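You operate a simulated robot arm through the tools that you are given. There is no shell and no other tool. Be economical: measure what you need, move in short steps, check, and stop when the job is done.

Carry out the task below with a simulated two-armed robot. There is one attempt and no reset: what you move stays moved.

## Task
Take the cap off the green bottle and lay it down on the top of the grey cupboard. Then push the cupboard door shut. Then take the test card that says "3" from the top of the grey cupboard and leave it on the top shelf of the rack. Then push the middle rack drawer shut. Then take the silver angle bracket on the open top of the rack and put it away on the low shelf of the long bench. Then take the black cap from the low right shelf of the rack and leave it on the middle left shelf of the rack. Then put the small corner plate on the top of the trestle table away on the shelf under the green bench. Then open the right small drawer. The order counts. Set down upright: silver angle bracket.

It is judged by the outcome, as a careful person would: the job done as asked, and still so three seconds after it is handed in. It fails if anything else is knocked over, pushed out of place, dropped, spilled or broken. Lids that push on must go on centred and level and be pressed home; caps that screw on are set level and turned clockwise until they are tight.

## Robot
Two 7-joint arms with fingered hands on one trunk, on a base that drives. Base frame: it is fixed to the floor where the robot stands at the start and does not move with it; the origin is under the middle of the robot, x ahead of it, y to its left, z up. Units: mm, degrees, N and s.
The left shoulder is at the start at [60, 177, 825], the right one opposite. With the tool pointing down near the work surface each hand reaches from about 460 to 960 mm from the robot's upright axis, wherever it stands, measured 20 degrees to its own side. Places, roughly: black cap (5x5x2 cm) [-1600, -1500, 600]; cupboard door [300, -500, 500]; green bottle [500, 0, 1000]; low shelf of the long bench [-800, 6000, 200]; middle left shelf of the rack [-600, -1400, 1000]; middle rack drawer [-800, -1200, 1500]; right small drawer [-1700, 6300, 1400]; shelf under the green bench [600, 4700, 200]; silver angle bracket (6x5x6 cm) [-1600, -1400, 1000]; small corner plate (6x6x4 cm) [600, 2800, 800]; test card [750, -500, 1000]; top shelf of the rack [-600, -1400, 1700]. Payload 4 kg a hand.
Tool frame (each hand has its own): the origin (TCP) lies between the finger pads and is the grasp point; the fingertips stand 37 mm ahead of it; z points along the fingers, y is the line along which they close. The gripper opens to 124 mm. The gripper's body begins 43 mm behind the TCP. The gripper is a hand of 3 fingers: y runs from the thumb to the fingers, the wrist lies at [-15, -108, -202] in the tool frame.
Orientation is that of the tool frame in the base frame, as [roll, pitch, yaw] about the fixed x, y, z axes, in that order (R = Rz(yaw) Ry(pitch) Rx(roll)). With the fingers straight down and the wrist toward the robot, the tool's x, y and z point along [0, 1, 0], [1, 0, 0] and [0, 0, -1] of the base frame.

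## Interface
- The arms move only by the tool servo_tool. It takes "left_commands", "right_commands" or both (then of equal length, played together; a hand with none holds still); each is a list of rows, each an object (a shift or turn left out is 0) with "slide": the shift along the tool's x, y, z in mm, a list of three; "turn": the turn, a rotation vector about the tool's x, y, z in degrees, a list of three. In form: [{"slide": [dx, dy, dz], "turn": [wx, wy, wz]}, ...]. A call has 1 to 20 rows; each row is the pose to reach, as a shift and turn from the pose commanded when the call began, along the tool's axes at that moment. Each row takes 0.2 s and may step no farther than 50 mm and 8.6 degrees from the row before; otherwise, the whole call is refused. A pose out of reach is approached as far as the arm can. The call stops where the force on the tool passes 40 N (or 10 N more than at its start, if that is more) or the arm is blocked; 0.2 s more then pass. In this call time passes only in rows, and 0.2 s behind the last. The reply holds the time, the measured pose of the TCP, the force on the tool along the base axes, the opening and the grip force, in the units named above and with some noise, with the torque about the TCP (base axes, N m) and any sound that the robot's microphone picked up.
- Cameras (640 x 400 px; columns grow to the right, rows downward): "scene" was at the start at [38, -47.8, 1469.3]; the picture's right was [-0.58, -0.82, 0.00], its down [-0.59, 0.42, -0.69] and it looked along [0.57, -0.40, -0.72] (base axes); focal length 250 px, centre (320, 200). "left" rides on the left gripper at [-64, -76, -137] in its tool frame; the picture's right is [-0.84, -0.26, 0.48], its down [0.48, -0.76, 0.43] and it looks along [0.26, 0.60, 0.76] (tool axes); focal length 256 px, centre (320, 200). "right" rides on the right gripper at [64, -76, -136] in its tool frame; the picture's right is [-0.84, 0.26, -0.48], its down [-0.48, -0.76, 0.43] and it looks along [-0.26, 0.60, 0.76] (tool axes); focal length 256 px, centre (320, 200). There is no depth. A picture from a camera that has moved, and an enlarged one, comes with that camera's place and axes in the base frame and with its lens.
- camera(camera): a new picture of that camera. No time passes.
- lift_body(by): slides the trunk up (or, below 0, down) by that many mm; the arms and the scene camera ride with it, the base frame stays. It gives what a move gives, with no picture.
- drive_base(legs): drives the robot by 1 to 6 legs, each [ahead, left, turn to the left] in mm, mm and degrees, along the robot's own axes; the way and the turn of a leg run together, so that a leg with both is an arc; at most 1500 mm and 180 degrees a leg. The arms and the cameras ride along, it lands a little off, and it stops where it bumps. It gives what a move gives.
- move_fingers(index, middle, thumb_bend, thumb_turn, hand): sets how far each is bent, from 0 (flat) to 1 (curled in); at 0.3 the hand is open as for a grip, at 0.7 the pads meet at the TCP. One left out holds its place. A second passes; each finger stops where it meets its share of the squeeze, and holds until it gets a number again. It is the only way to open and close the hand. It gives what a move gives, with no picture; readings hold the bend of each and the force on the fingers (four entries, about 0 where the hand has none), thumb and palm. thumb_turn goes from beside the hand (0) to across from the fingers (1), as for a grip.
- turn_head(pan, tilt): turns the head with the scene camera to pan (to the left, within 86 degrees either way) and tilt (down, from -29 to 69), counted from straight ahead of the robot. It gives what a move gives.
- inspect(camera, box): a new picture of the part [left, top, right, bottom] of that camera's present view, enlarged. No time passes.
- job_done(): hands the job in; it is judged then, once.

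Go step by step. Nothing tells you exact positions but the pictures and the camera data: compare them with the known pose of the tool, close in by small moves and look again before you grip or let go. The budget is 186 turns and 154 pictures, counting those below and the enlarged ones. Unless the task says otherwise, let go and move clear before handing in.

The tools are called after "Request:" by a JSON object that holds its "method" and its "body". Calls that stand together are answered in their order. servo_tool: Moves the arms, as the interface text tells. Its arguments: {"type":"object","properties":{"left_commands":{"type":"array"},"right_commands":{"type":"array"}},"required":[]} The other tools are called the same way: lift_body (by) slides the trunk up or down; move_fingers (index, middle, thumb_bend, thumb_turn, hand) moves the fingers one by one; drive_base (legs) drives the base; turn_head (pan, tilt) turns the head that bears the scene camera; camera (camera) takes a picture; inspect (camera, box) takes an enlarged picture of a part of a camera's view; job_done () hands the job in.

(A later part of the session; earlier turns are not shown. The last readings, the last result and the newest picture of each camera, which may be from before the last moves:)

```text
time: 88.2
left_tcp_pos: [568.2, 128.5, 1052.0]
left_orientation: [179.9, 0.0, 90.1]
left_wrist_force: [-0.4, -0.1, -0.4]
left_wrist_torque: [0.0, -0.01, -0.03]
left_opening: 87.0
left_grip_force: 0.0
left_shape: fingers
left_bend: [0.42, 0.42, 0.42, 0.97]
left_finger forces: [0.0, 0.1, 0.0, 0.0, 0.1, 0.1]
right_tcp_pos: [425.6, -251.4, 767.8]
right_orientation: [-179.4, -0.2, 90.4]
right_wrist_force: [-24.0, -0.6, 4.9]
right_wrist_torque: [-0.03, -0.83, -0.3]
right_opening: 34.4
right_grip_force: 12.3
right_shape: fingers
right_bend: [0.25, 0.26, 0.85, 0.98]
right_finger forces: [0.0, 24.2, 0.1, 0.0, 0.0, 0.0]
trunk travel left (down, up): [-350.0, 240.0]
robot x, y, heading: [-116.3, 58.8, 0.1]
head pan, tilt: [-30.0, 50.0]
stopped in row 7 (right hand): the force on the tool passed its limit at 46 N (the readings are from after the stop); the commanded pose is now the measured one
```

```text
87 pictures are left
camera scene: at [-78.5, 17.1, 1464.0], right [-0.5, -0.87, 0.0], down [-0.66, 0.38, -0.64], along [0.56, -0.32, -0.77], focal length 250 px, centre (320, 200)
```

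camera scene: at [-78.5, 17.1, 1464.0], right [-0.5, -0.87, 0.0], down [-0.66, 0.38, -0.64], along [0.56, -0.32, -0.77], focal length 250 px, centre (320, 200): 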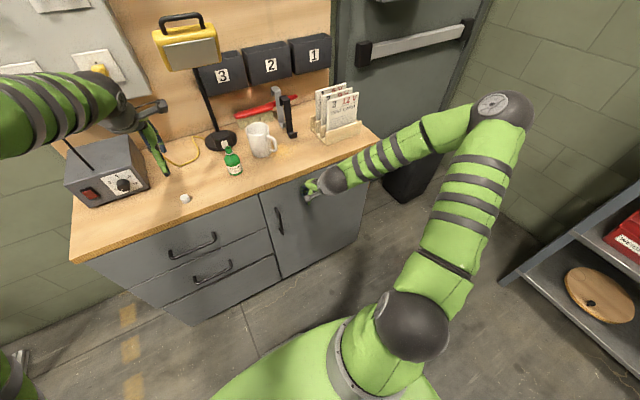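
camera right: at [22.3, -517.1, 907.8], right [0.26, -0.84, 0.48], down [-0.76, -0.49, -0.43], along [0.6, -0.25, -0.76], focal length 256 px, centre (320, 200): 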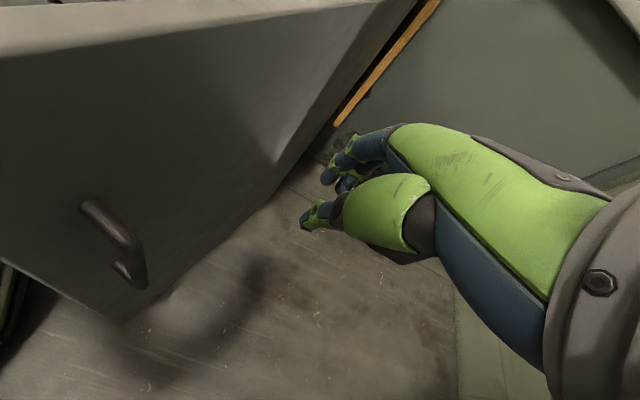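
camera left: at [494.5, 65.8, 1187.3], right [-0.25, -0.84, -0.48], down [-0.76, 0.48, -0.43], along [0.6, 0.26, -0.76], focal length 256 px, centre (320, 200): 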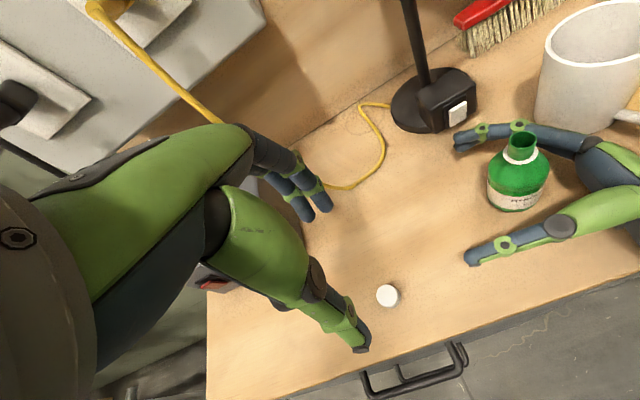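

The door is shut firmly. I back the hand away and up, then look at the test cards from above.

Request:
{"method": "servo_tool", "body": {"right_commands": [{"slide": [0, -40, 0]}, {"slide": [0, -80, 0]}, {"slide": [0, -120, -20]}, {"slide": [0, -150, -60]}, {"slide": [0, -150, -110]}, {"slide": [0, -150, -160]}, {"slide": [-20, -140, -210]}, {"slide": [-45, -110, -260]}, {"slide": [-80, -80, -300]}, {"slide": [-110, -40, -330]}, {"slide": [-130, 0, -350]}, {"slide": [-145, 30, -370]}]}}

Request:
{"method": "move_fingers", "body": {"hand": "right", "index": 0.3, "middle": 0.3, "thumb_bend": 0.3}}

Request:
{"method": "camera", "body": {"camera": "right"}}

Request:
{"method": "inspect", "body": {"camera": "scene", "box": [270, 60, 410, 160]}}

```text
refused: row 7 steps farther than a row can; nothing moved
```

```text
time: 89.2
left_tcp_pos: [567.2, 128.8, 1053.0]
left_orientation: [179.9, 0.0, 90.1]
left_wrist_force: [-0.5, -0.2, 0.6]
left_wrist_torque: [0.01, -0.03, 0.02]
left_opening: 86.9
left_grip_force: 0.1
left_shape: fingers
left_bend: [0.42, 0.42, 0.42, 0.97]
left_finger forces: [0.0, 0.1, 0.0, 0.1, 0.0, 0.0]
right_tcp_pos: [427.2, -250.5, 768.1]
right_orientation: [-179.6, -0.2, 90.5]
right_wrist_force: [-30.1, -0.9, 7.6]
right_wrist_torque: [-0.08, -1.27, -0.27]
right_opening: 123.5
right_grip_force: 14.7
right_shape: fingers
right_bend: [0.3, 0.36, 0.3, 0.98]
right_finger forces: [0.2, 29.6, 0.0, 0.0, 0.0, 0.0]
trunk travel left (down, up): [-350.0, 240.0]
robot x, y, heading: [-116.5, 58.3, 0.1]
head pan, tilt: [-30.0, 50.0]
```

```text
86 pictures are left
camera right: at [351.8, -188.9, 905.1], right [0.27, -0.84, 0.48], down [-0.76, -0.49, -0.43], along [0.59, -0.25, -0.77], focal length 256 px, centre (320, 200)
```

right: 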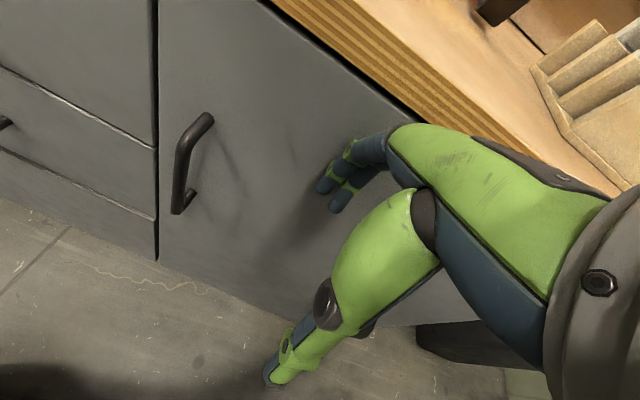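

```text
4.00 times, centred on (340, 110) of scene
camera zoom: at [-78.9, 17.2, 1464.0], right [-0.5, -0.87, 0.0], down [-0.66, 0.38, -0.64], along [0.56, -0.32, -0.77], focal length 1002 px, centre (240, 560)
```

zoom: 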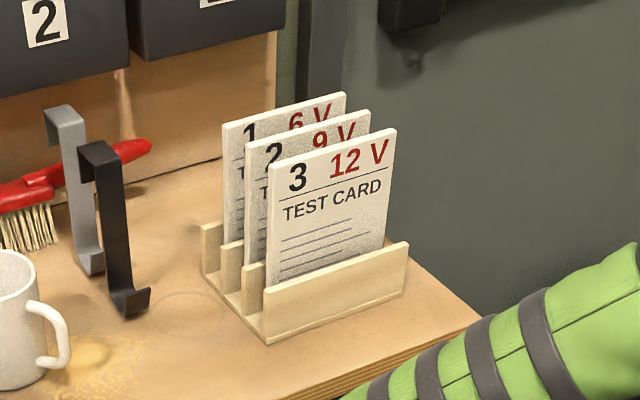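

The door is flush shut. The "3" card's top edge runs from about [617, -409] to [613, -543] at z 1018, with card 2 about 40 mm behind. I retract the hand upward first and shift the base toward the cards.

Request:
{"method": "servo_tool", "body": {"right_commands": [{"slide": [0, -40, 0]}, {"slide": [0, -80, 0]}, {"slide": [0, -120, -20]}, {"slide": [0, -150, -55]}, {"slide": [0, -150, -100]}, {"slide": [0, -150, -145]}, {"slide": [0, -150, -190]}, {"slide": [0, -150, -235]}, {"slide": [0, -150, -280]}, {"slide": [0, -150, -325]}, {"slide": [0, -150, -360]}, {"slide": [0, -150, -400]}]}}

Request:
{"method": "drive_base", "body": {"legs": [[60, -180, 0]]}}

Request:
{"method": "move_fingers", "body": {"hand": "right", "index": 0.58, "middle": 0.58, "thumb_bend": 0.58}}

```text
time: 91.8
left_tcp_pos: [569.3, 129.2, 1050.9]
left_orientation: [180.0, 0.0, 90.1]
left_wrist_force: [0.2, 0.3, 0.4]
left_wrist_torque: [-0.01, -0.01, -0.02]
left_opening: 87.0
left_grip_force: 0.0
left_shape: fingers
left_bend: [0.42, 0.42, 0.42, 0.97]
left_finger forces: [0.0, 0.0, 0.0, 0.0, 0.1, 0.1]
right_tcp_pos: [284.3, -253.3, 1167.1]
right_orientation: [-179.6, -0.3, 90.5]
right_wrist_force: [0.1, -0.2, 1.2]
right_wrist_torque: [0.0, 0.02, 0.01]
right_opening: 123.4
right_grip_force: 0.1
right_shape: fingers
right_bend: [0.3, 0.3, 0.3, 0.98]
right_finger forces: [0.0, 0.0, 0.0, 0.0, 0.0, 0.0]
right hand out of reach, approached as far as the arm can: row 3, 4, 5, 6
trunk travel left (down, up): [-350.0, 240.0]
robot x, y, heading: [-117.4, 60.2, -0.0]
head pan, tilt: [-30.0, 50.0]
```

```text
time: 93.3
left_tcp_pos: [630.8, -53.7, 1051.1]
left_orientation: [-180.0, -0.1, 90.2]
left_wrist_force: [0.0, 0.0, -0.2]
left_wrist_torque: [0.04, 0.02, -0.01]
left_opening: 86.7
left_grip_force: 0.1
left_shape: fingers
left_bend: [0.42, 0.42, 0.42, 0.98]
left_finger forces: [0.1, 0.0, 0.0, 0.0, 0.1, 0.0]
right_tcp_pos: [346.1, -437.2, 1166.5]
right_orientation: [-179.5, -0.2, 90.6]
right_wrist_force: [-0.7, -1.1, 0.1]
right_wrist_torque: [-0.05, 0.02, -0.03]
right_opening: 123.8
right_grip_force: 0.0
right_shape: fingers
right_bend: [0.3, 0.3, 0.3, 0.98]
right_finger forces: [0.1, 0.0, 0.0, 0.1, 0.1, 0.0]
trunk travel left (down, up): [-350.0, 240.0]
robot x, y, heading: [-55.6, -129.6, 0.2]
head pan, tilt: [-30.0, 50.0]
```

```text
time: 94.3
left_tcp_pos: [630.4, -52.6, 1051.5]
left_orientation: [180.0, 0.0, 90.2]
left_wrist_force: [-0.1, -0.3, -0.1]
left_wrist_torque: [0.01, 0.0, -0.02]
left_opening: 86.8
left_grip_force: 0.1
left_shape: fingers
left_bend: [0.42, 0.42, 0.42, 0.98]
left_finger forces: [0.1, 0.0, 0.0, 0.0, 0.0, 0.1]
right_tcp_pos: [345.2, -437.0, 1168.3]
right_orientation: [-179.5, -0.2, 90.6]
right_wrist_force: [0.0, 1.1, -0.2]
right_wrist_torque: [0.03, 0.02, -0.02]
right_opening: 40.7
right_grip_force: 0.1
right_shape: fingers
right_bend: [0.57, 0.57, 0.57, 0.98]
right_finger forces: [0.0, 0.1, 0.1, 0.0, 0.0, 0.1]
trunk travel left (down, up): [-350.0, 240.0]
robot x, y, heading: [-58.2, -126.6, 0.1]
head pan, tilt: [-30.0, 50.0]
```

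Request:
{"method": "servo_tool", "body": {"right_commands": [{"slide": [-6, 45, 0]}, {"slide": [-13, 90, 0]}, {"slide": [-20, 135, 10]}, {"slide": [-26, 180, 20]}, {"slide": [-33, 225, 40]}, {"slide": [-39, 270, 58]}]}}

Request:
{"method": "camera", "body": {"camera": "right"}}

Request:
{"method": "camera", "body": {"camera": "scene"}}

```text
time: 95.7
left_tcp_pos: [630.3, -53.7, 1050.9]
left_orientation: [-179.9, 0.0, 90.2]
left_wrist_force: [0.8, 0.1, 0.4]
left_wrist_torque: [0.03, 0.02, 0.02]
left_opening: 87.0
left_grip_force: 0.2
left_shape: fingers
left_bend: [0.42, 0.42, 0.42, 0.98]
left_finger forces: [0.0, 0.0, 0.0, 0.0, 0.0, 0.0]
right_tcp_pos: [618.4, -472.9, 1107.2]
right_orientation: [-179.6, -0.2, 90.6]
right_wrist_force: [-0.2, -0.4, 0.7]
right_wrist_torque: [-0.02, 0.01, 0.01]
right_opening: 40.6
right_grip_force: 0.1
right_shape: fingers
right_bend: [0.57, 0.57, 0.57, 0.98]
right_finger forces: [0.1, 0.0, 0.0, 0.0, 0.1, 0.1]
trunk travel left (down, up): [-350.0, 240.0]
robot x, y, heading: [-54.8, -126.5, 0.3]
head pan, tilt: [-30.0, 50.0]
```

```text
84 pictures are left
camera right: at [543.7, -412.1, 1244.3], right [0.27, -0.84, 0.48], down [-0.76, -0.49, -0.43], along [0.59, -0.25, -0.77], focal length 256 px, centre (320, 200)
```

right: 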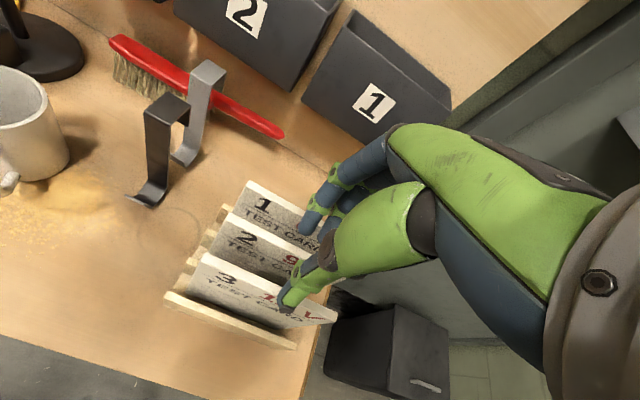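

```text
83 pictures are left
camera scene: at [-15.0, -167.2, 1463.9], right [-0.5, -0.87, 0.0], down [-0.67, 0.38, -0.64], along [0.56, -0.32, -0.77], focal length 250 px, centre (320, 200)
```

scene: 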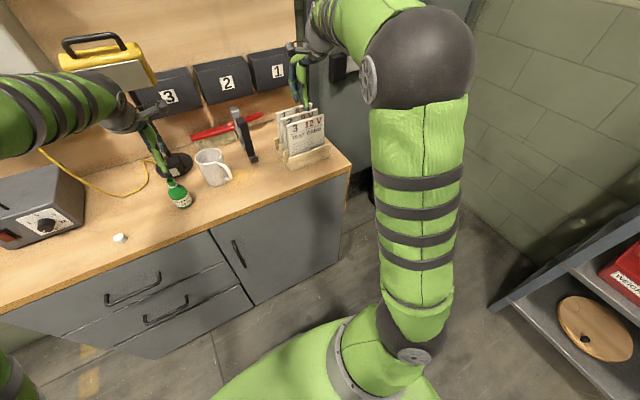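

Request:
{"method": "servo_tool", "body": {"right_commands": [{"slide": [0, -10, 25]}, {"slide": [0, -10, 45]}, {"slide": [0, -10, 62]}, {"slide": [0, -10, 80]}]}}

Request:
{"method": "camera", "body": {"camera": "right"}}

Request:
{"method": "inspect", "body": {"camera": "scene", "box": [250, 40, 370, 180]}}

```text
time: 96.7
left_tcp_pos: [629.4, -53.2, 1051.3]
left_orientation: [-179.9, 0.0, 90.1]
left_wrist_force: [-0.1, -0.2, -0.3]
left_wrist_torque: [-0.01, 0.01, 0.04]
left_opening: 86.9
left_grip_force: 0.1
left_shape: fingers
left_bend: [0.42, 0.42, 0.42, 0.98]
left_finger forces: [0.0, 0.0, 0.0, 0.0, 0.0, 0.0]
right_tcp_pos: [605.5, -472.8, 1027.2]
right_orientation: [-179.7, -0.2, 90.6]
right_wrist_force: [-0.8, 0.6, 0.0]
right_wrist_torque: [0.02, -0.01, 0.0]
right_opening: 40.5
right_grip_force: 0.1
right_shape: fingers
right_bend: [0.57, 0.57, 0.57, 0.98]
right_finger forces: [0.0, 0.0, 0.0, 0.0, 0.1, 0.0]
trunk travel left (down, up): [-350.0, 240.0]
robot x, y, heading: [-58.0, -127.2, 0.3]
head pan, tilt: [-30.0, 50.0]
```

```text
82 pictures are left
camera right: at [530.6, -411.4, 1163.2], right [0.27, -0.84, 0.48], down [-0.76, -0.49, -0.43], along [0.59, -0.25, -0.77], focal length 256 px, centre (320, 200)
```

right: 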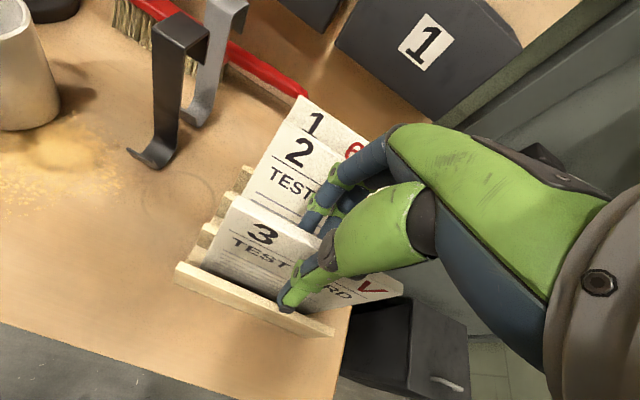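

```text
2.86 times, centred on (310, 110) of scene
camera zoom: at [-15.6, -166.9, 1463.9], right [-0.5, -0.87, 0.0], down [-0.67, 0.38, -0.64], along [0.56, -0.32, -0.77], focal length 716 px, centre (349, 457)
```

zoom: 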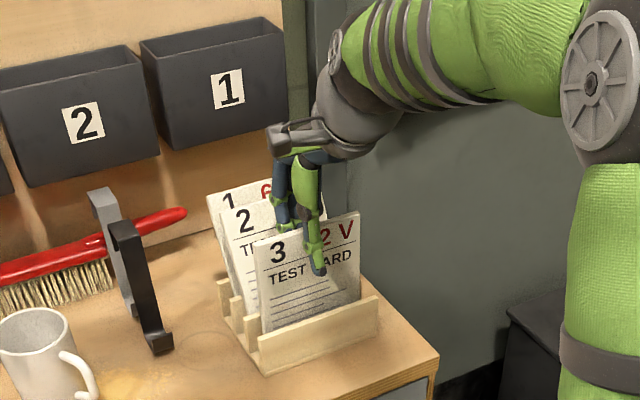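

The thumb is in front of card 3 and the fingers between cards 3 and 2. I close on the card.

Request:
{"method": "move_fingers", "body": {"hand": "right", "index": 0.74, "middle": 0.74, "thumb_bend": 0.74}}

Request:
{"method": "servo_tool", "body": {"right_commands": [{"slide": [0, 0, -10]}, {"slide": [0, 0, -25]}]}}

Request:
{"method": "inspect", "body": {"camera": "scene", "box": [250, 40, 370, 180]}}

```text
time: 97.7
left_tcp_pos: [630.3, -53.6, 1051.1]
left_orientation: [180.0, -0.1, 90.3]
left_wrist_force: [0.4, 0.5, -0.5]
left_wrist_torque: [-0.01, -0.02, 0.02]
left_opening: 86.9
left_grip_force: 0.1
left_shape: fingers
left_bend: [0.42, 0.42, 0.42, 0.98]
left_finger forces: [0.0, 0.1, 0.0, 0.0, 0.1, 0.1]
right_tcp_pos: [605.8, -473.9, 1027.4]
right_orientation: [-179.6, -0.1, 90.6]
right_wrist_force: [3.9, 1.4, 0.4]
right_wrist_torque: [0.09, -0.47, 0.18]
right_opening: 10.7
right_grip_force: 22.5
right_shape: fingers
right_bend: [0.64, 0.66, 0.67, 0.97]
right_finger forces: [11.5, 12.4, 0.0, 0.1, 21.1, 0.1]
trunk travel left (down, up): [-350.0, 240.0]
robot x, y, heading: [-53.1, -128.7, 0.3]
head pan, tilt: [-30.0, 50.0]
```

```text
time: 98.3
left_tcp_pos: [629.9, -54.0, 1052.1]
left_orientation: [-180.0, -0.1, 90.2]
left_wrist_force: [-0.6, -0.7, 0.3]
left_wrist_torque: [0.0, -0.02, 0.0]
left_opening: 86.8
left_grip_force: 0.0
left_shape: fingers
left_bend: [0.42, 0.42, 0.42, 0.98]
left_finger forces: [0.1, 0.0, 0.1, 0.0, 0.0, 0.0]
right_tcp_pos: [604.7, -471.3, 1053.5]
right_orientation: [-179.6, -0.2, 90.6]
right_wrist_force: [2.7, -0.6, -1.1]
right_wrist_torque: [0.06, -0.46, 0.16]
right_opening: 10.9
right_grip_force: 23.2
right_shape: fingers
right_bend: [0.64, 0.66, 0.67, 0.97]
right_finger forces: [11.7, 12.5, 0.0, 0.0, 21.1, 0.1]
trunk travel left (down, up): [-350.0, 240.0]
robot x, y, heading: [-52.6, -133.5, 0.1]
head pan, tilt: [-30.0, 50.0]
```

```text
2.86 times, centred on (310, 110) of scene
camera zoom: at [-15.5, -166.9, 1463.9], right [-0.5, -0.87, 0.0], down [-0.67, 0.38, -0.64], along [0.56, -0.32, -0.77], focal length 716 px, centre (349, 457)
```

zoom: 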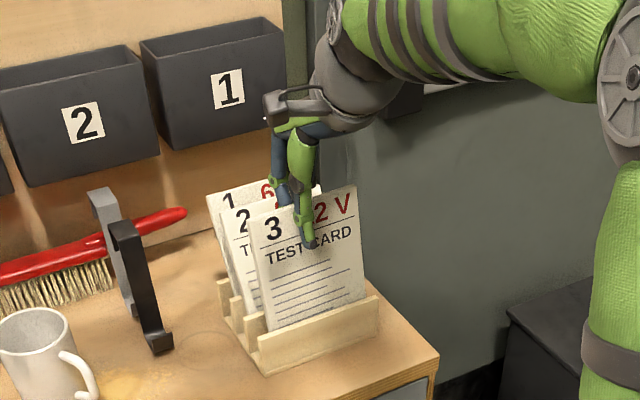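

Card 3 comes up in the grip. I lift it clear of the holder.

Request:
{"method": "servo_tool", "body": {"right_commands": [{"slide": [0, 0, -15]}, {"slide": [0, 0, -30]}, {"slide": [0, 0, -50]}, {"slide": [0, 0, -75]}, {"slide": [0, 0, -100]}, {"slide": [0, 0, -125]}, {"slide": [0, 0, -150]}, {"slide": [0, 0, -175]}]}}

Request:
{"method": "camera", "body": {"camera": "scene"}}

```text
time: 100.1
left_tcp_pos: [629.0, -54.4, 1051.3]
left_orientation: [-179.9, 0.1, 90.1]
left_wrist_force: [-0.7, -1.1, 0.6]
left_wrist_torque: [-0.01, 0.0, 0.0]
left_opening: 87.0
left_grip_force: 0.0
left_shape: fingers
left_bend: [0.42, 0.42, 0.42, 0.98]
left_finger forces: [0.0, 0.1, 0.2, 0.0, 0.0, 0.0]
right_tcp_pos: [605.2, -472.9, 1227.3]
right_orientation: [-179.5, -0.1, 90.4]
right_wrist_force: [-0.1, 0.7, 0.1]
right_wrist_torque: [0.0, -0.02, 0.0]
right_opening: 7.6
right_grip_force: 17.5
right_shape: fingers
right_bend: [0.65, 0.72, 0.68, 0.95]
right_finger forces: [12.6, 5.5, 0.0, 0.0, 17.7, 0.1]
trunk travel left (down, up): [-350.0, 240.0]
robot x, y, heading: [-58.4, -126.7, 0.0]
head pan, tilt: [-30.0, 50.0]
```

```text
79 pictures are left
camera scene: at [-15.7, -166.7, 1463.9], right [-0.5, -0.87, 0.0], down [-0.67, 0.38, -0.64], along [0.56, -0.32, -0.77], focal length 250 px, centre (320, 200)
```

scene: 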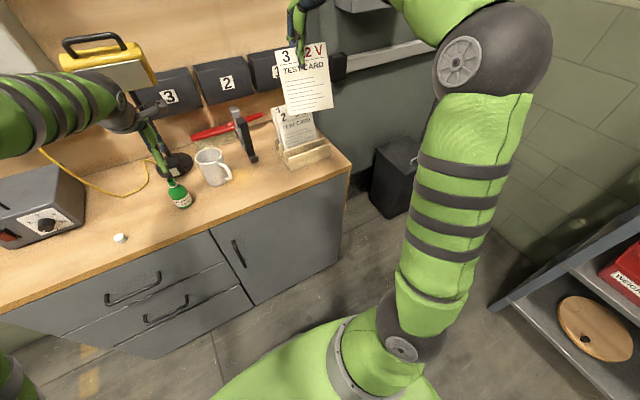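

I have the card. I back away from the cupboard and look toward the rack on the right before turning.

Request:
{"method": "drive_base", "body": {"legs": [[-420, 0, 0]]}}

Request:
{"method": "turn_head", "body": {"pan": -86, "tilt": 15}}

Request:
{"method": "camera", "body": {"camera": "scene"}}

```text
time: 102.7
left_tcp_pos: [210.1, -55.0, 1051.1]
left_orientation: [180.0, -0.1, 90.2]
left_wrist_force: [-0.4, -1.1, 0.5]
left_wrist_torque: [-0.02, 0.02, 0.0]
left_opening: 86.9
left_grip_force: 0.0
left_shape: fingers
left_bend: [0.42, 0.42, 0.42, 0.98]
left_finger forces: [0.1, 0.0, 0.1, 0.1, 0.0, 0.0]
right_tcp_pos: [186.6, -473.8, 1226.7]
right_orientation: [-179.7, -0.2, 90.5]
right_wrist_force: [-0.3, 0.2, -0.3]
right_wrist_torque: [-0.01, -0.02, 0.02]
right_opening: 7.7
right_grip_force: 18.2
right_shape: fingers
right_bend: [0.65, 0.72, 0.68, 0.95]
right_finger forces: [12.5, 5.3, 0.0, 0.0, 17.7, 0.0]
trunk travel left (down, up): [-350.0, 240.0]
robot x, y, heading: [-471.8, -129.4, 0.1]
head pan, tilt: [-30.0, 50.0]
```

```text
time: 104.0
left_tcp_pos: [211.4, -56.1, 1051.1]
left_orientation: [-180.0, 0.0, 90.2]
left_wrist_force: [0.4, 0.3, -0.5]
left_wrist_torque: [0.0, 0.01, -0.01]
left_opening: 86.7
left_grip_force: 0.1
left_shape: fingers
left_bend: [0.42, 0.42, 0.42, 0.98]
left_finger forces: [0.0, 0.0, 0.0, 0.1, 0.1, 0.1]
right_tcp_pos: [187.2, -475.1, 1227.1]
right_orientation: [-179.6, -0.2, 90.5]
right_wrist_force: [-0.3, -0.3, -1.5]
right_wrist_torque: [-0.02, 0.0, 0.01]
right_opening: 7.7
right_grip_force: 17.6
right_shape: fingers
right_bend: [0.65, 0.72, 0.68, 0.95]
right_finger forces: [12.6, 5.4, 0.0, 0.1, 17.6, 0.0]
trunk travel left (down, up): [-350.0, 240.0]
robot x, y, heading: [-475.2, -129.9, 0.2]
head pan, tilt: [-85.9, 15.0]
```

```text
78 pictures are left
camera scene: at [-493.8, -223.5, 1517.6], right [-1.0, -0.08, 0.0], down [-0.02, 0.26, -0.97], along [0.07, -0.96, -0.26], focal length 250 px, centre (320, 200)
```

scene: 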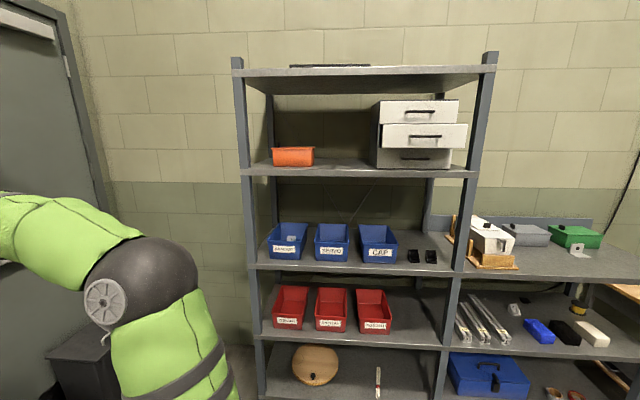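

I see the rack: tall left section with the top shelf near z 1720, the three-drawer unit below it (middle one open), and the lower right section. I turn to face it, raise the trunk, and look again.

Request:
{"method": "drive_base", "body": {"legs": [[0, 0, -90]]}}

Request:
{"method": "lift_body", "body": {"by": 238}}

Request:
{"method": "turn_head", "body": {"pan": -10, "tilt": 12}}

Request:
{"method": "camera", "body": {"camera": "scene"}}

```text
time: 108.1
left_tcp_pos: [-377.0, -811.2, 1051.3]
left_orientation: [-179.9, 0.0, 2.0]
left_wrist_force: [0.4, -0.4, -0.2]
left_wrist_torque: [-0.03, -0.03, 0.03]
left_opening: 86.9
left_grip_force: 0.0
left_shape: fingers
left_bend: [0.42, 0.42, 0.42, 0.98]
left_finger forces: [0.1, 0.1, 0.0, 0.0, 0.0, 0.1]
right_tcp_pos: [-798.1, -801.1, 1226.6]
right_orientation: [-179.7, -0.3, 2.4]
right_wrist_force: [0.8, -0.3, -0.3]
right_wrist_torque: [-0.04, -0.01, -0.03]
right_opening: 7.4
right_grip_force: 16.1
right_shape: fingers
right_bend: [0.65, 0.73, 0.68, 0.95]
right_finger forces: [11.7, 4.9, 0.0, 0.0, 16.2, 0.0]
trunk travel left (down, up): [-350.0, 240.0]
robot x, y, heading: [-475.9, -127.5, -88.1]
head pan, tilt: [-85.9, 15.0]
```

```text
time: 110.6
left_tcp_pos: [-379.0, -811.5, 1287.8]
left_orientation: [180.0, 0.0, 1.9]
left_wrist_force: [0.3, 0.2, -0.3]
left_wrist_torque: [0.02, -0.01, 0.04]
left_opening: 87.1
left_grip_force: 0.0
left_shape: fingers
left_bend: [0.42, 0.42, 0.42, 0.98]
left_finger forces: [0.0, 0.0, 0.1, 0.1, 0.0, 0.0]
right_tcp_pos: [-796.8, -800.7, 1465.4]
right_orientation: [-179.5, -0.3, 2.5]
right_wrist_force: [-1.1, 0.3, -1.3]
right_wrist_torque: [-0.04, 0.0, 0.02]
right_opening: 7.5
right_grip_force: 16.6
right_shape: fingers
right_bend: [0.65, 0.73, 0.68, 0.95]
right_finger forces: [11.6, 4.7, 0.0, 0.1, 16.3, 0.0]
trunk travel left (down, up): [-588.0, 2.0]
robot x, y, heading: [-475.3, -128.4, -88.1]
head pan, tilt: [-85.9, 15.0]
```

```text
time: 112.1
left_tcp_pos: [-378.7, -811.3, 1289.2]
left_orientation: [180.0, 0.0, 2.1]
left_wrist_force: [-0.4, -0.2, 1.0]
left_wrist_torque: [0.01, 0.02, 0.03]
left_opening: 86.9
left_grip_force: 0.0
left_shape: fingers
left_bend: [0.42, 0.42, 0.42, 0.98]
left_finger forces: [0.1, 0.1, 0.0, 0.0, 0.1, 0.0]
right_tcp_pos: [-798.8, -800.0, 1464.0]
right_orientation: [-179.6, -0.1, 2.3]
right_wrist_force: [0.3, 0.4, -0.5]
right_wrist_torque: [-0.01, 0.02, -0.03]
right_opening: 7.3
right_grip_force: 16.3
right_shape: fingers
right_bend: [0.65, 0.73, 0.68, 0.95]
right_finger forces: [11.7, 4.8, 0.0, 0.0, 16.3, 0.0]
trunk travel left (down, up): [-588.0, 2.0]
robot x, y, heading: [-471.2, -128.5, -88.0]
head pan, tilt: [-10.0, 12.0]
```

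```text
77 pictures are left
camera scene: at [-485.3, -192.8, 1760.5], right [-0.99, 0.14, 0.0], down [0.03, 0.21, -0.98], along [-0.14, -0.97, -0.21], focal length 250 px, centre (320, 200)
```

scene: 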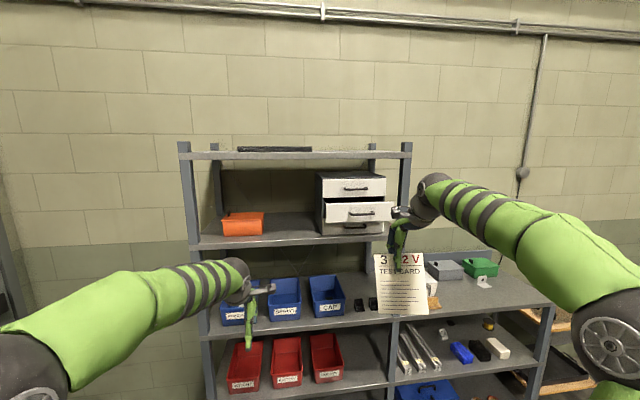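

Request:
{"method": "inspect", "body": {"camera": "scene", "box": [170, 130, 430, 250]}}

```text
2.46 times, centred on (300, 190) of scene
camera zoom: at [-485.3, -192.8, 1760.5], right [-0.99, 0.14, 0.0], down [0.03, 0.21, -0.98], along [-0.14, -0.97, -0.21], focal length 617 px, centre (369, 225)
```

zoom: 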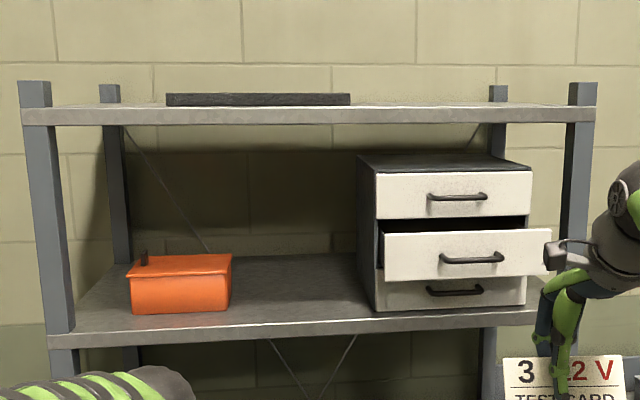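

The top shelf's front edge is at about y -1195, top z about 1736; the foam strip lies left of x -610, so I will place the card near x -850. I first pitch the hand forward so the card lies level, and raise it above shelf height.

Request:
{"method": "servo_tool", "body": {"right_commands": [{"slide": [0, 0, -27], "turn": [-8.2, 0, 0]}, {"slide": [0, 0, -54], "turn": [-16.4, 0, 0]}, {"slide": [0, 0, -81], "turn": [-24.5, 0, 0]}, {"slide": [0, 0, -108], "turn": [-32.7, 0, 0]}, {"slide": [0, 0, -135], "turn": [-40.9, 0, 0]}, {"slide": [0, 0, -162], "turn": [-49.1, 0, 0]}, {"slide": [0, 0, -189], "turn": [-57.3, 0, 0]}, {"slide": [0, 0, -216], "turn": [-65.5, 0, 0]}, {"slide": [0, 0, -243], "turn": [-73.6, 0, 0]}, {"slide": [0, 0, -270], "turn": [-81.8, 0, 0]}, {"slide": [0, 0, -300], "turn": [-90, 0, 0]}]}}

Request:
{"method": "camera", "body": {"camera": "scene"}}

```text
time: 114.5
left_tcp_pos: [-374.9, -810.1, 1290.9]
left_orientation: [179.9, 0.1, 2.1]
left_wrist_force: [0.7, -0.6, -0.1]
left_wrist_torque: [-0.01, 0.04, 0.01]
left_opening: 87.1
left_grip_force: 0.0
left_shape: fingers
left_bend: [0.42, 0.42, 0.42, 0.98]
left_finger forces: [0.0, 0.0, 0.0, 0.0, 0.0, 0.0]
right_tcp_pos: [-795.5, -800.4, 1767.2]
right_orientation: [90.3, 0.0, 2.2]
right_wrist_force: [0.8, 0.4, -0.5]
right_wrist_torque: [0.06, 0.0, -0.03]
right_opening: 6.9
right_grip_force: 16.2
right_shape: fingers
right_bend: [0.72, 0.73, 0.68, 0.95]
right_finger forces: [11.6, 4.6, 0.1, 0.0, 16.7, 0.0]
right hand out of reach, approached as far as the arm can: row 8
trunk travel left (down, up): [-588.0, 2.0]
robot x, y, heading: [-475.3, -128.5, -87.9]
head pan, tilt: [-10.0, 12.0]
```

```text
75 pictures are left
camera scene: at [-481.4, -191.6, 1760.6], right [-0.99, 0.14, 0.0], down [0.03, 0.21, -0.98], along [-0.14, -0.97, -0.21], focal length 250 px, centre (320, 200)
```

scene: 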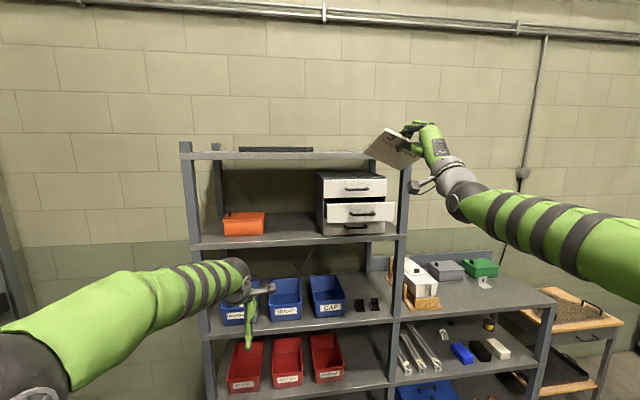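

Request:
{"method": "inspect", "body": {"camera": "scene", "box": [340, 100, 480, 200]}}

Request:
{"method": "camera", "body": {"camera": "right"}}

```text
4.00 times, centred on (410, 150) of scene
camera zoom: at [-481.4, -191.6, 1760.6], right [-0.99, 0.14, 0.0], down [0.03, 0.21, -0.98], along [-0.14, -0.97, -0.21], focal length 1002 px, centre (-40, 400)
```

zoom: 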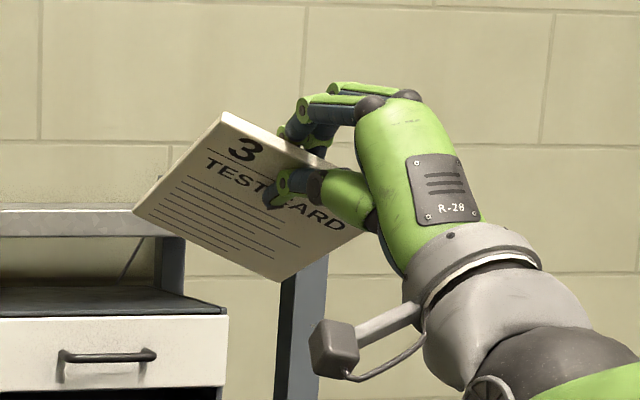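

```text
73 pictures are left
camera right: at [-736.6, -661.5, 1691.5], right [-0.86, 0.45, 0.26], down [-0.46, -0.45, -0.76], along [-0.22, -0.77, 0.59], focal length 256 px, centre (320, 200)
```

right: 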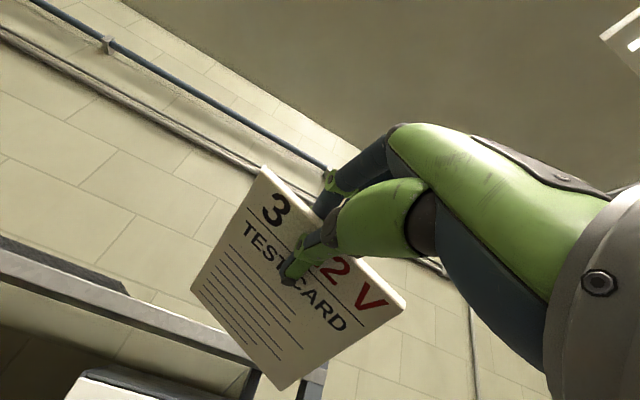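

The card is tilted about 44° in roll in the grip. I roll the hand to level it, and at the same time tuck the left arm to the side so it won't meet the rack when I drive in.

Request:
{"method": "servo_tool", "body": {"right_commands": [{"slide": [0, 2, 0], "turn": [-1.1, 0, -4.3]}, {"slide": [0, 4, 0], "turn": [-2.1, 0, -8.5]}, {"slide": [0, 6, 0], "turn": [-3.2, 0, -12.8]}, {"slide": [0, 8, 0], "turn": [-4.2, 0, -17.1]}, {"slide": [0, 10, 0], "turn": [-5.3, 0, -21.4]}, {"slide": [0, 12, 0], "turn": [-6.4, 0, -25.6]}, {"slide": [0, 14, 0], "turn": [-7.4, 0, -29.9]}, {"slide": [0, 16, 0], "turn": [-8.5, 0, -34.2]}, {"slide": [0, 18, 0], "turn": [-9.5, 0, -38.4]}, {"slide": [0, 20, 0], "turn": [-10.6, 0, -42.7]}], "left_commands": [{"slide": [34, -31, 0]}, {"slide": [69, -62, 0]}, {"slide": [103, -93, 0]}, {"slide": [138, -124, 0]}, {"slide": [172, -155, 0]}, {"slide": [207, -186, 0]}, {"slide": [241, -217, 0]}, {"slide": [276, -248, 0]}, {"slide": [310, -279, 0]}, {"slide": [345, -310, 0]}]}}

Request:
{"method": "inspect", "body": {"camera": "scene", "box": [340, 100, 480, 200]}}

Request:
{"method": "camera", "body": {"camera": "right"}}

```text
time: 116.7
left_tcp_pos: [-43.7, -486.9, 1290.1]
left_orientation: [-180.0, 0.0, 2.0]
left_wrist_force: [0.0, 0.5, -0.1]
left_wrist_torque: [-0.04, 0.02, 0.0]
left_opening: 87.0
left_grip_force: 0.1
left_shape: fingers
left_bend: [0.42, 0.42, 0.42, 0.98]
left_finger forces: [0.1, 0.1, 0.0, 0.0, 0.0, 0.0]
right_tcp_pos: [-798.1, -801.2, 1785.3]
right_orientation: [77.4, 42.4, -2.4]
right_wrist_force: [0.7, 0.1, -0.7]
right_wrist_torque: [0.04, 0.02, -0.02]
right_opening: 6.6
right_grip_force: 16.2
right_shape: fingers
right_bend: [0.72, 0.73, 0.68, 0.95]
right_finger forces: [11.4, 4.5, 0.1, 0.0, 16.5, 0.0]
trunk travel left (down, up): [-588.0, 2.0]
robot x, y, heading: [-472.3, -125.9, -87.9]
head pan, tilt: [-10.0, 12.0]
```

```text
4.00 times, centred on (410, 150) of scene
camera zoom: at [-484.7, -191.4, 1760.6], right [-0.99, 0.14, 0.0], down [0.03, 0.21, -0.98], along [-0.14, -0.97, -0.21], focal length 1002 px, centre (-40, 400)
```

zoom: 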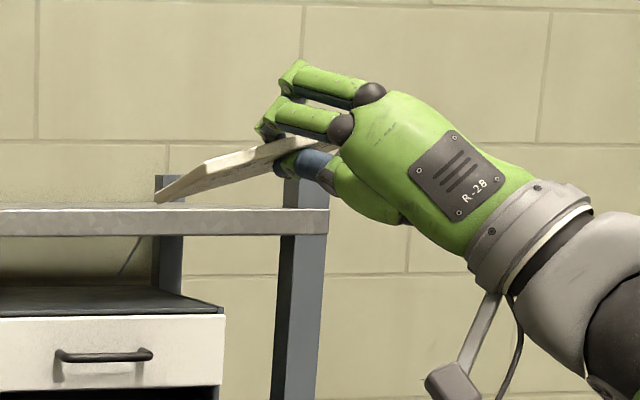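

```text
71 pictures are left
camera right: at [-815.6, -684.4, 1664.6], right [-0.5, 0.55, 0.67], down [-0.82, -0.56, -0.15], along [0.29, -0.62, 0.72], focal length 256 px, centre (320, 200)
```

right: 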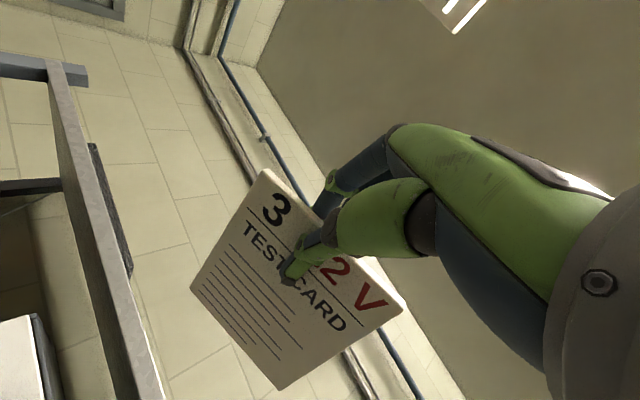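

The card is now nearly level, its far edge slightly low. I raise 12 mm for clearance and drive in so the card goes over the shelf.

Request:
{"method": "servo_tool", "body": {"right_commands": [{"slide": [-9, 10, 2]}]}}

Request:
{"method": "drive_base", "body": {"legs": [[300, -60, 0]]}}

Request:
{"method": "camera", "body": {"camera": "scene"}}

Request:
{"method": "camera", "body": {"camera": "right"}}

```text
time: 117.1
left_tcp_pos: [-43.9, -487.6, 1290.6]
left_orientation: [-179.9, 0.0, 2.0]
left_wrist_force: [0.5, 0.5, -0.2]
left_wrist_torque: [0.0, -0.02, -0.01]
left_opening: 86.8
left_grip_force: 0.0
left_shape: fingers
left_bend: [0.42, 0.42, 0.42, 0.98]
left_finger forces: [0.0, 0.0, 0.1, 0.1, 0.0, 0.0]
right_tcp_pos: [-798.7, -800.8, 1798.0]
right_orientation: [77.5, 42.3, -2.5]
right_wrist_force: [-0.4, -0.1, 0.2]
right_wrist_torque: [0.04, 0.0, 0.02]
right_opening: 7.2
right_grip_force: 16.2
right_shape: fingers
right_bend: [0.72, 0.73, 0.68, 0.95]
right_finger forces: [11.3, 4.5, 0.1, 0.0, 16.4, 0.1]
trunk travel left (down, up): [-588.0, 2.0]
robot x, y, heading: [-473.8, -125.9, -88.0]
head pan, tilt: [-10.0, 12.0]
```

```text
time: 119.1
left_tcp_pos: [-88.9, -790.0, 1289.2]
left_orientation: [-179.9, 0.0, 2.4]
left_wrist_force: [-0.1, 0.4, -0.4]
left_wrist_torque: [0.02, 0.02, -0.02]
left_opening: 87.0
left_grip_force: 0.0
left_shape: fingers
left_bend: [0.42, 0.42, 0.42, 0.98]
left_finger forces: [0.1, 0.0, 0.0, 0.1, 0.0, 0.0]
right_tcp_pos: [-843.1, -1110.5, 1797.9]
right_orientation: [77.6, 42.2, -1.9]
right_wrist_force: [0.2, 0.5, -0.2]
right_wrist_torque: [0.02, 0.0, 0.01]
right_opening: 6.8
right_grip_force: 16.1
right_shape: fingers
right_bend: [0.72, 0.73, 0.68, 0.95]
right_finger forces: [11.2, 4.5, 0.0, 0.0, 16.3, 0.0]
trunk travel left (down, up): [-588.0, 2.0]
robot x, y, heading: [-520.4, -431.2, -87.4]
head pan, tilt: [-10.0, 12.0]
```

```text
70 pictures are left
camera scene: at [-533.0, -498.2, 1760.5], right [-0.99, 0.13, 0.0], down [0.03, 0.21, -0.98], along [-0.13, -0.97, -0.21], focal length 250 px, centre (320, 200)
```

scene: 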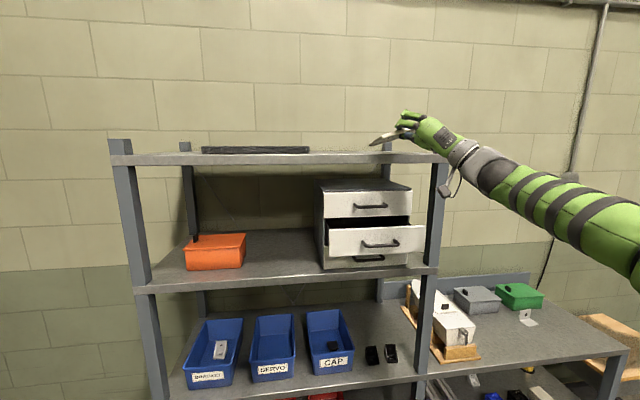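

```text
69 pictures are left
camera right: at [-860.8, -992.9, 1676.3], right [-0.5, 0.54, 0.67], down [-0.81, -0.56, -0.16], along [0.29, -0.62, 0.72], focal length 256 px, centre (320, 200)
```

right: 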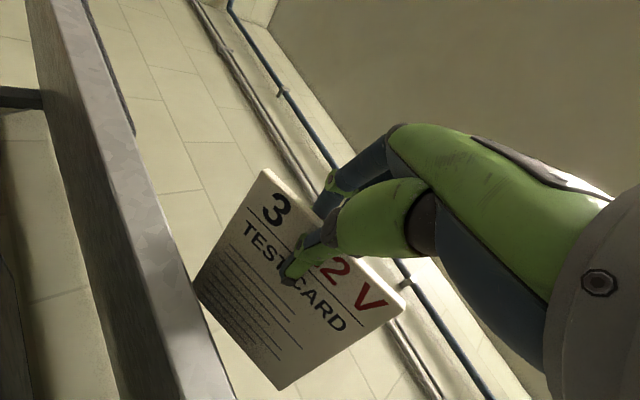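

Request:
{"method": "drive_base", "body": {"legs": [[100, 5, 0]]}}

Request:
{"method": "inspect", "body": {"camera": "scene", "box": [340, 80, 520, 200]}}

Request:
{"method": "camera", "body": {"camera": "right"}}

```text
time: 120.3
left_tcp_pos: [-79.6, -891.7, 1289.1]
left_orientation: [-179.9, 0.0, 2.4]
left_wrist_force: [0.2, -1.0, -0.4]
left_wrist_torque: [0.0, 0.02, 0.02]
left_opening: 86.9
left_grip_force: 0.1
left_shape: fingers
left_bend: [0.42, 0.42, 0.42, 0.98]
left_finger forces: [0.0, 0.0, 0.1, 0.0, 0.0, 0.0]
right_tcp_pos: [-832.8, -1211.0, 1796.1]
right_orientation: [77.8, 42.3, -1.6]
right_wrist_force: [-0.6, 0.6, 0.3]
right_wrist_torque: [0.01, 0.01, -0.02]
right_opening: 7.0
right_grip_force: 15.8
right_shape: fingers
right_bend: [0.72, 0.73, 0.68, 0.95]
right_finger forces: [11.4, 4.5, 0.0, 0.0, 16.3, 0.0]
trunk travel left (down, up): [-588.0, 2.0]
robot x, y, heading: [-512.0, -533.7, -87.9]
head pan, tilt: [-10.0, 12.0]
```

```text
3.33 times, centred on (430, 140) of scene
camera zoom: at [-523.2, -599.6, 1760.5], right [-0.99, 0.13, 0.0], down [0.03, 0.21, -0.98], along [-0.13, -0.97, -0.21], focal length 835 px, centre (-47, 400)
```

zoom: 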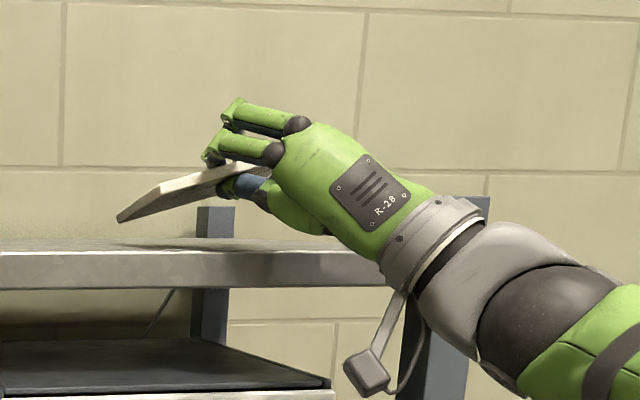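

```text
67 pictures are left
camera right: at [-851.0, -1094.4, 1676.0], right [-0.5, 0.54, 0.67], down [-0.81, -0.56, -0.16], along [0.29, -0.62, 0.72], focal length 256 px, centre (320, 200)
```

right: 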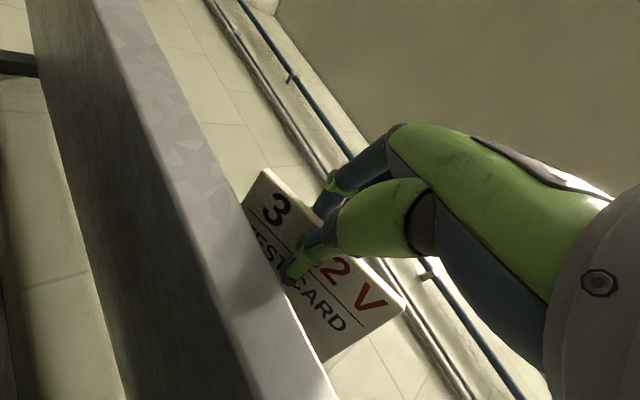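

The card is over the shelf. I go 10 mm further and lower until its far edge rests on the shelf.

Request:
{"method": "servo_tool", "body": {"right_commands": [{"slide": [8, -10, 6]}, {"slide": [16.4, -19.4, 6]}, {"slide": [20.4, -23.7, 5]}, {"slide": [24.4, -28, 4]}]}}

Request:
{"method": "inspect", "body": {"camera": "scene", "box": [340, 80, 520, 200]}}

```text
time: 121.3
left_tcp_pos: [-80.6, -887.5, 1292.1]
left_orientation: [179.9, 0.0, 2.4]
left_wrist_force: [-0.3, 0.2, 0.0]
left_wrist_torque: [-0.02, -0.03, -0.03]
left_opening: 86.9
left_grip_force: 0.0
left_shape: fingers
left_bend: [0.42, 0.42, 0.42, 0.98]
left_finger forces: [0.0, 0.0, 0.1, 0.1, 0.0, 0.1]
right_tcp_pos: [-833.1, -1214.5, 1764.4]
right_orientation: [77.1, 42.2, -2.3]
right_wrist_force: [-0.3, 5.2, 10.3]
right_wrist_torque: [0.14, -0.07, -0.06]
right_opening: 6.9
right_grip_force: 27.0
right_shape: fingers
right_bend: [0.72, 0.73, 0.68, 0.95]
right_finger forces: [17.5, 4.3, 0.1, 0.0, 31.3, 0.1]
trunk travel left (down, up): [-588.0, 2.0]
robot x, y, heading: [-514.6, -533.9, -87.7]
head pan, tilt: [-10.0, 12.0]
```

```text
3.33 times, centred on (430, 140) of scene
camera zoom: at [-523.2, -595.5, 1760.8], right [-0.99, 0.13, 0.0], down [0.03, 0.2, -0.98], along [-0.13, -0.97, -0.21], focal length 835 px, centre (-47, 400)
```

zoom: 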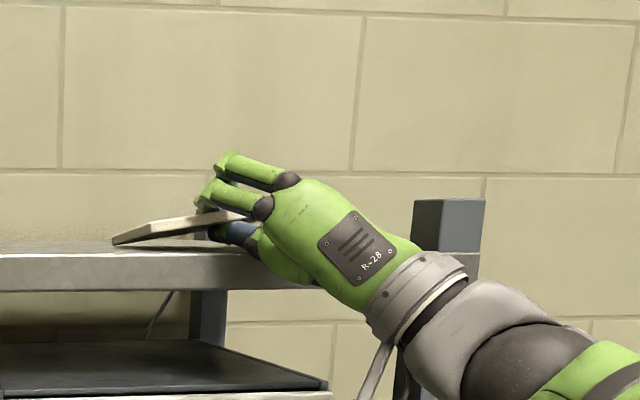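

Request:
{"method": "move_fingers", "body": {"hand": "right", "index": 0.45, "middle": 0.45}}

Request:
{"method": "servo_tool", "body": {"right_commands": [{"slide": [0, 2, -20]}, {"slide": [0, 6, -40]}, {"slide": [0, 12, -60]}, {"slide": [0, 18, -85]}, {"slide": [0, 23, -110]}]}}

Request:
{"method": "inspect", "body": {"camera": "scene", "box": [320, 80, 520, 200]}}

Request:
{"method": "camera", "body": {"camera": "right"}}

```text
time: 122.3
left_tcp_pos: [-80.7, -888.3, 1291.1]
left_orientation: [179.9, -0.1, 2.4]
left_wrist_force: [-0.6, 0.3, 0.0]
left_wrist_torque: [-0.02, 0.0, 0.0]
left_opening: 87.1
left_grip_force: 0.1
left_shape: fingers
left_bend: [0.42, 0.42, 0.42, 0.98]
left_finger forces: [0.0, 0.1, 0.0, 0.0, 0.1, 0.0]
right_tcp_pos: [-833.4, -1217.3, 1760.6]
right_orientation: [77.5, 42.2, -2.0]
right_wrist_force: [-0.2, 3.8, 1.5]
right_wrist_torque: [0.17, 0.03, 0.01]
right_opening: 28.3
right_grip_force: 3.0
right_shape: fingers
right_bend: [0.45, 0.45, 0.74, 0.98]
right_finger forces: [0.2, 0.1, 0.1, 0.0, 4.8, 0.0]
trunk travel left (down, up): [-588.0, 2.0]
robot x, y, heading: [-510.4, -537.2, -87.6]
head pan, tilt: [-10.0, 12.0]
```

```text
time: 123.5
left_tcp_pos: [-80.7, -888.9, 1290.5]
left_orientation: [180.0, 0.0, 2.4]
left_wrist_force: [-0.4, -0.5, 0.2]
left_wrist_torque: [-0.03, 0.0, 0.03]
left_opening: 87.2
left_grip_force: 0.1
left_shape: fingers
left_bend: [0.42, 0.42, 0.42, 0.98]
left_finger forces: [0.1, 0.0, 0.1, 0.1, 0.0, 0.0]
right_tcp_pos: [-829.6, -1104.2, 1762.5]
right_orientation: [77.5, 42.3, -2.1]
right_wrist_force: [-0.3, -0.8, -1.6]
right_wrist_torque: [0.01, 0.0, -0.01]
right_opening: 29.2
right_grip_force: 0.5
right_shape: fingers
right_bend: [0.45, 0.45, 0.74, 0.98]
right_finger forces: [0.1, 0.0, 0.1, 0.0, 0.5, 0.0]
trunk travel left (down, up): [-588.0, 2.0]
robot x, y, heading: [-511.4, -532.6, -87.5]
head pan, tilt: [-10.0, 12.0]
```

```text
3.20 times, centred on (420, 140) of scene
camera zoom: at [-523.5, -596.4, 1760.6], right [-0.99, 0.13, 0.0], down [0.03, 0.21, -0.98], along [-0.13, -0.97, -0.21], focal length 802 px, centre (0, 392)
```

zoom: 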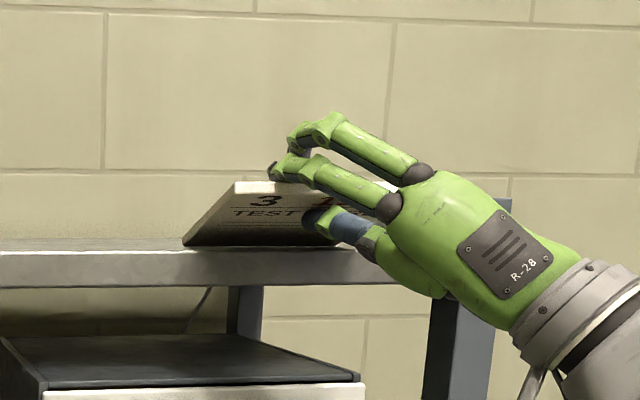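

```text
64 pictures are left
camera right: at [-848.0, -988.4, 1641.3], right [-0.5, 0.54, 0.67], down [-0.81, -0.56, -0.15], along [0.29, -0.62, 0.72], focal length 256 px, centre (320, 200)
```

right: 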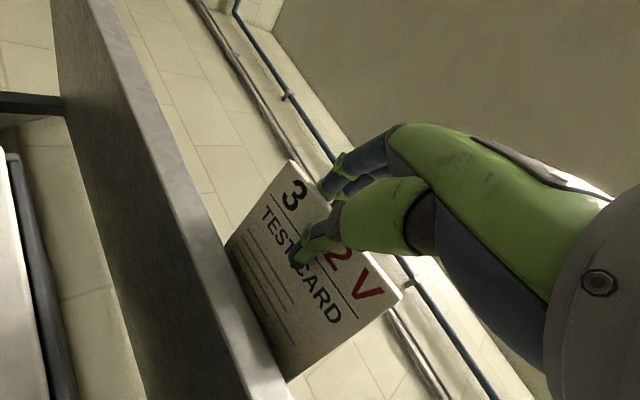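

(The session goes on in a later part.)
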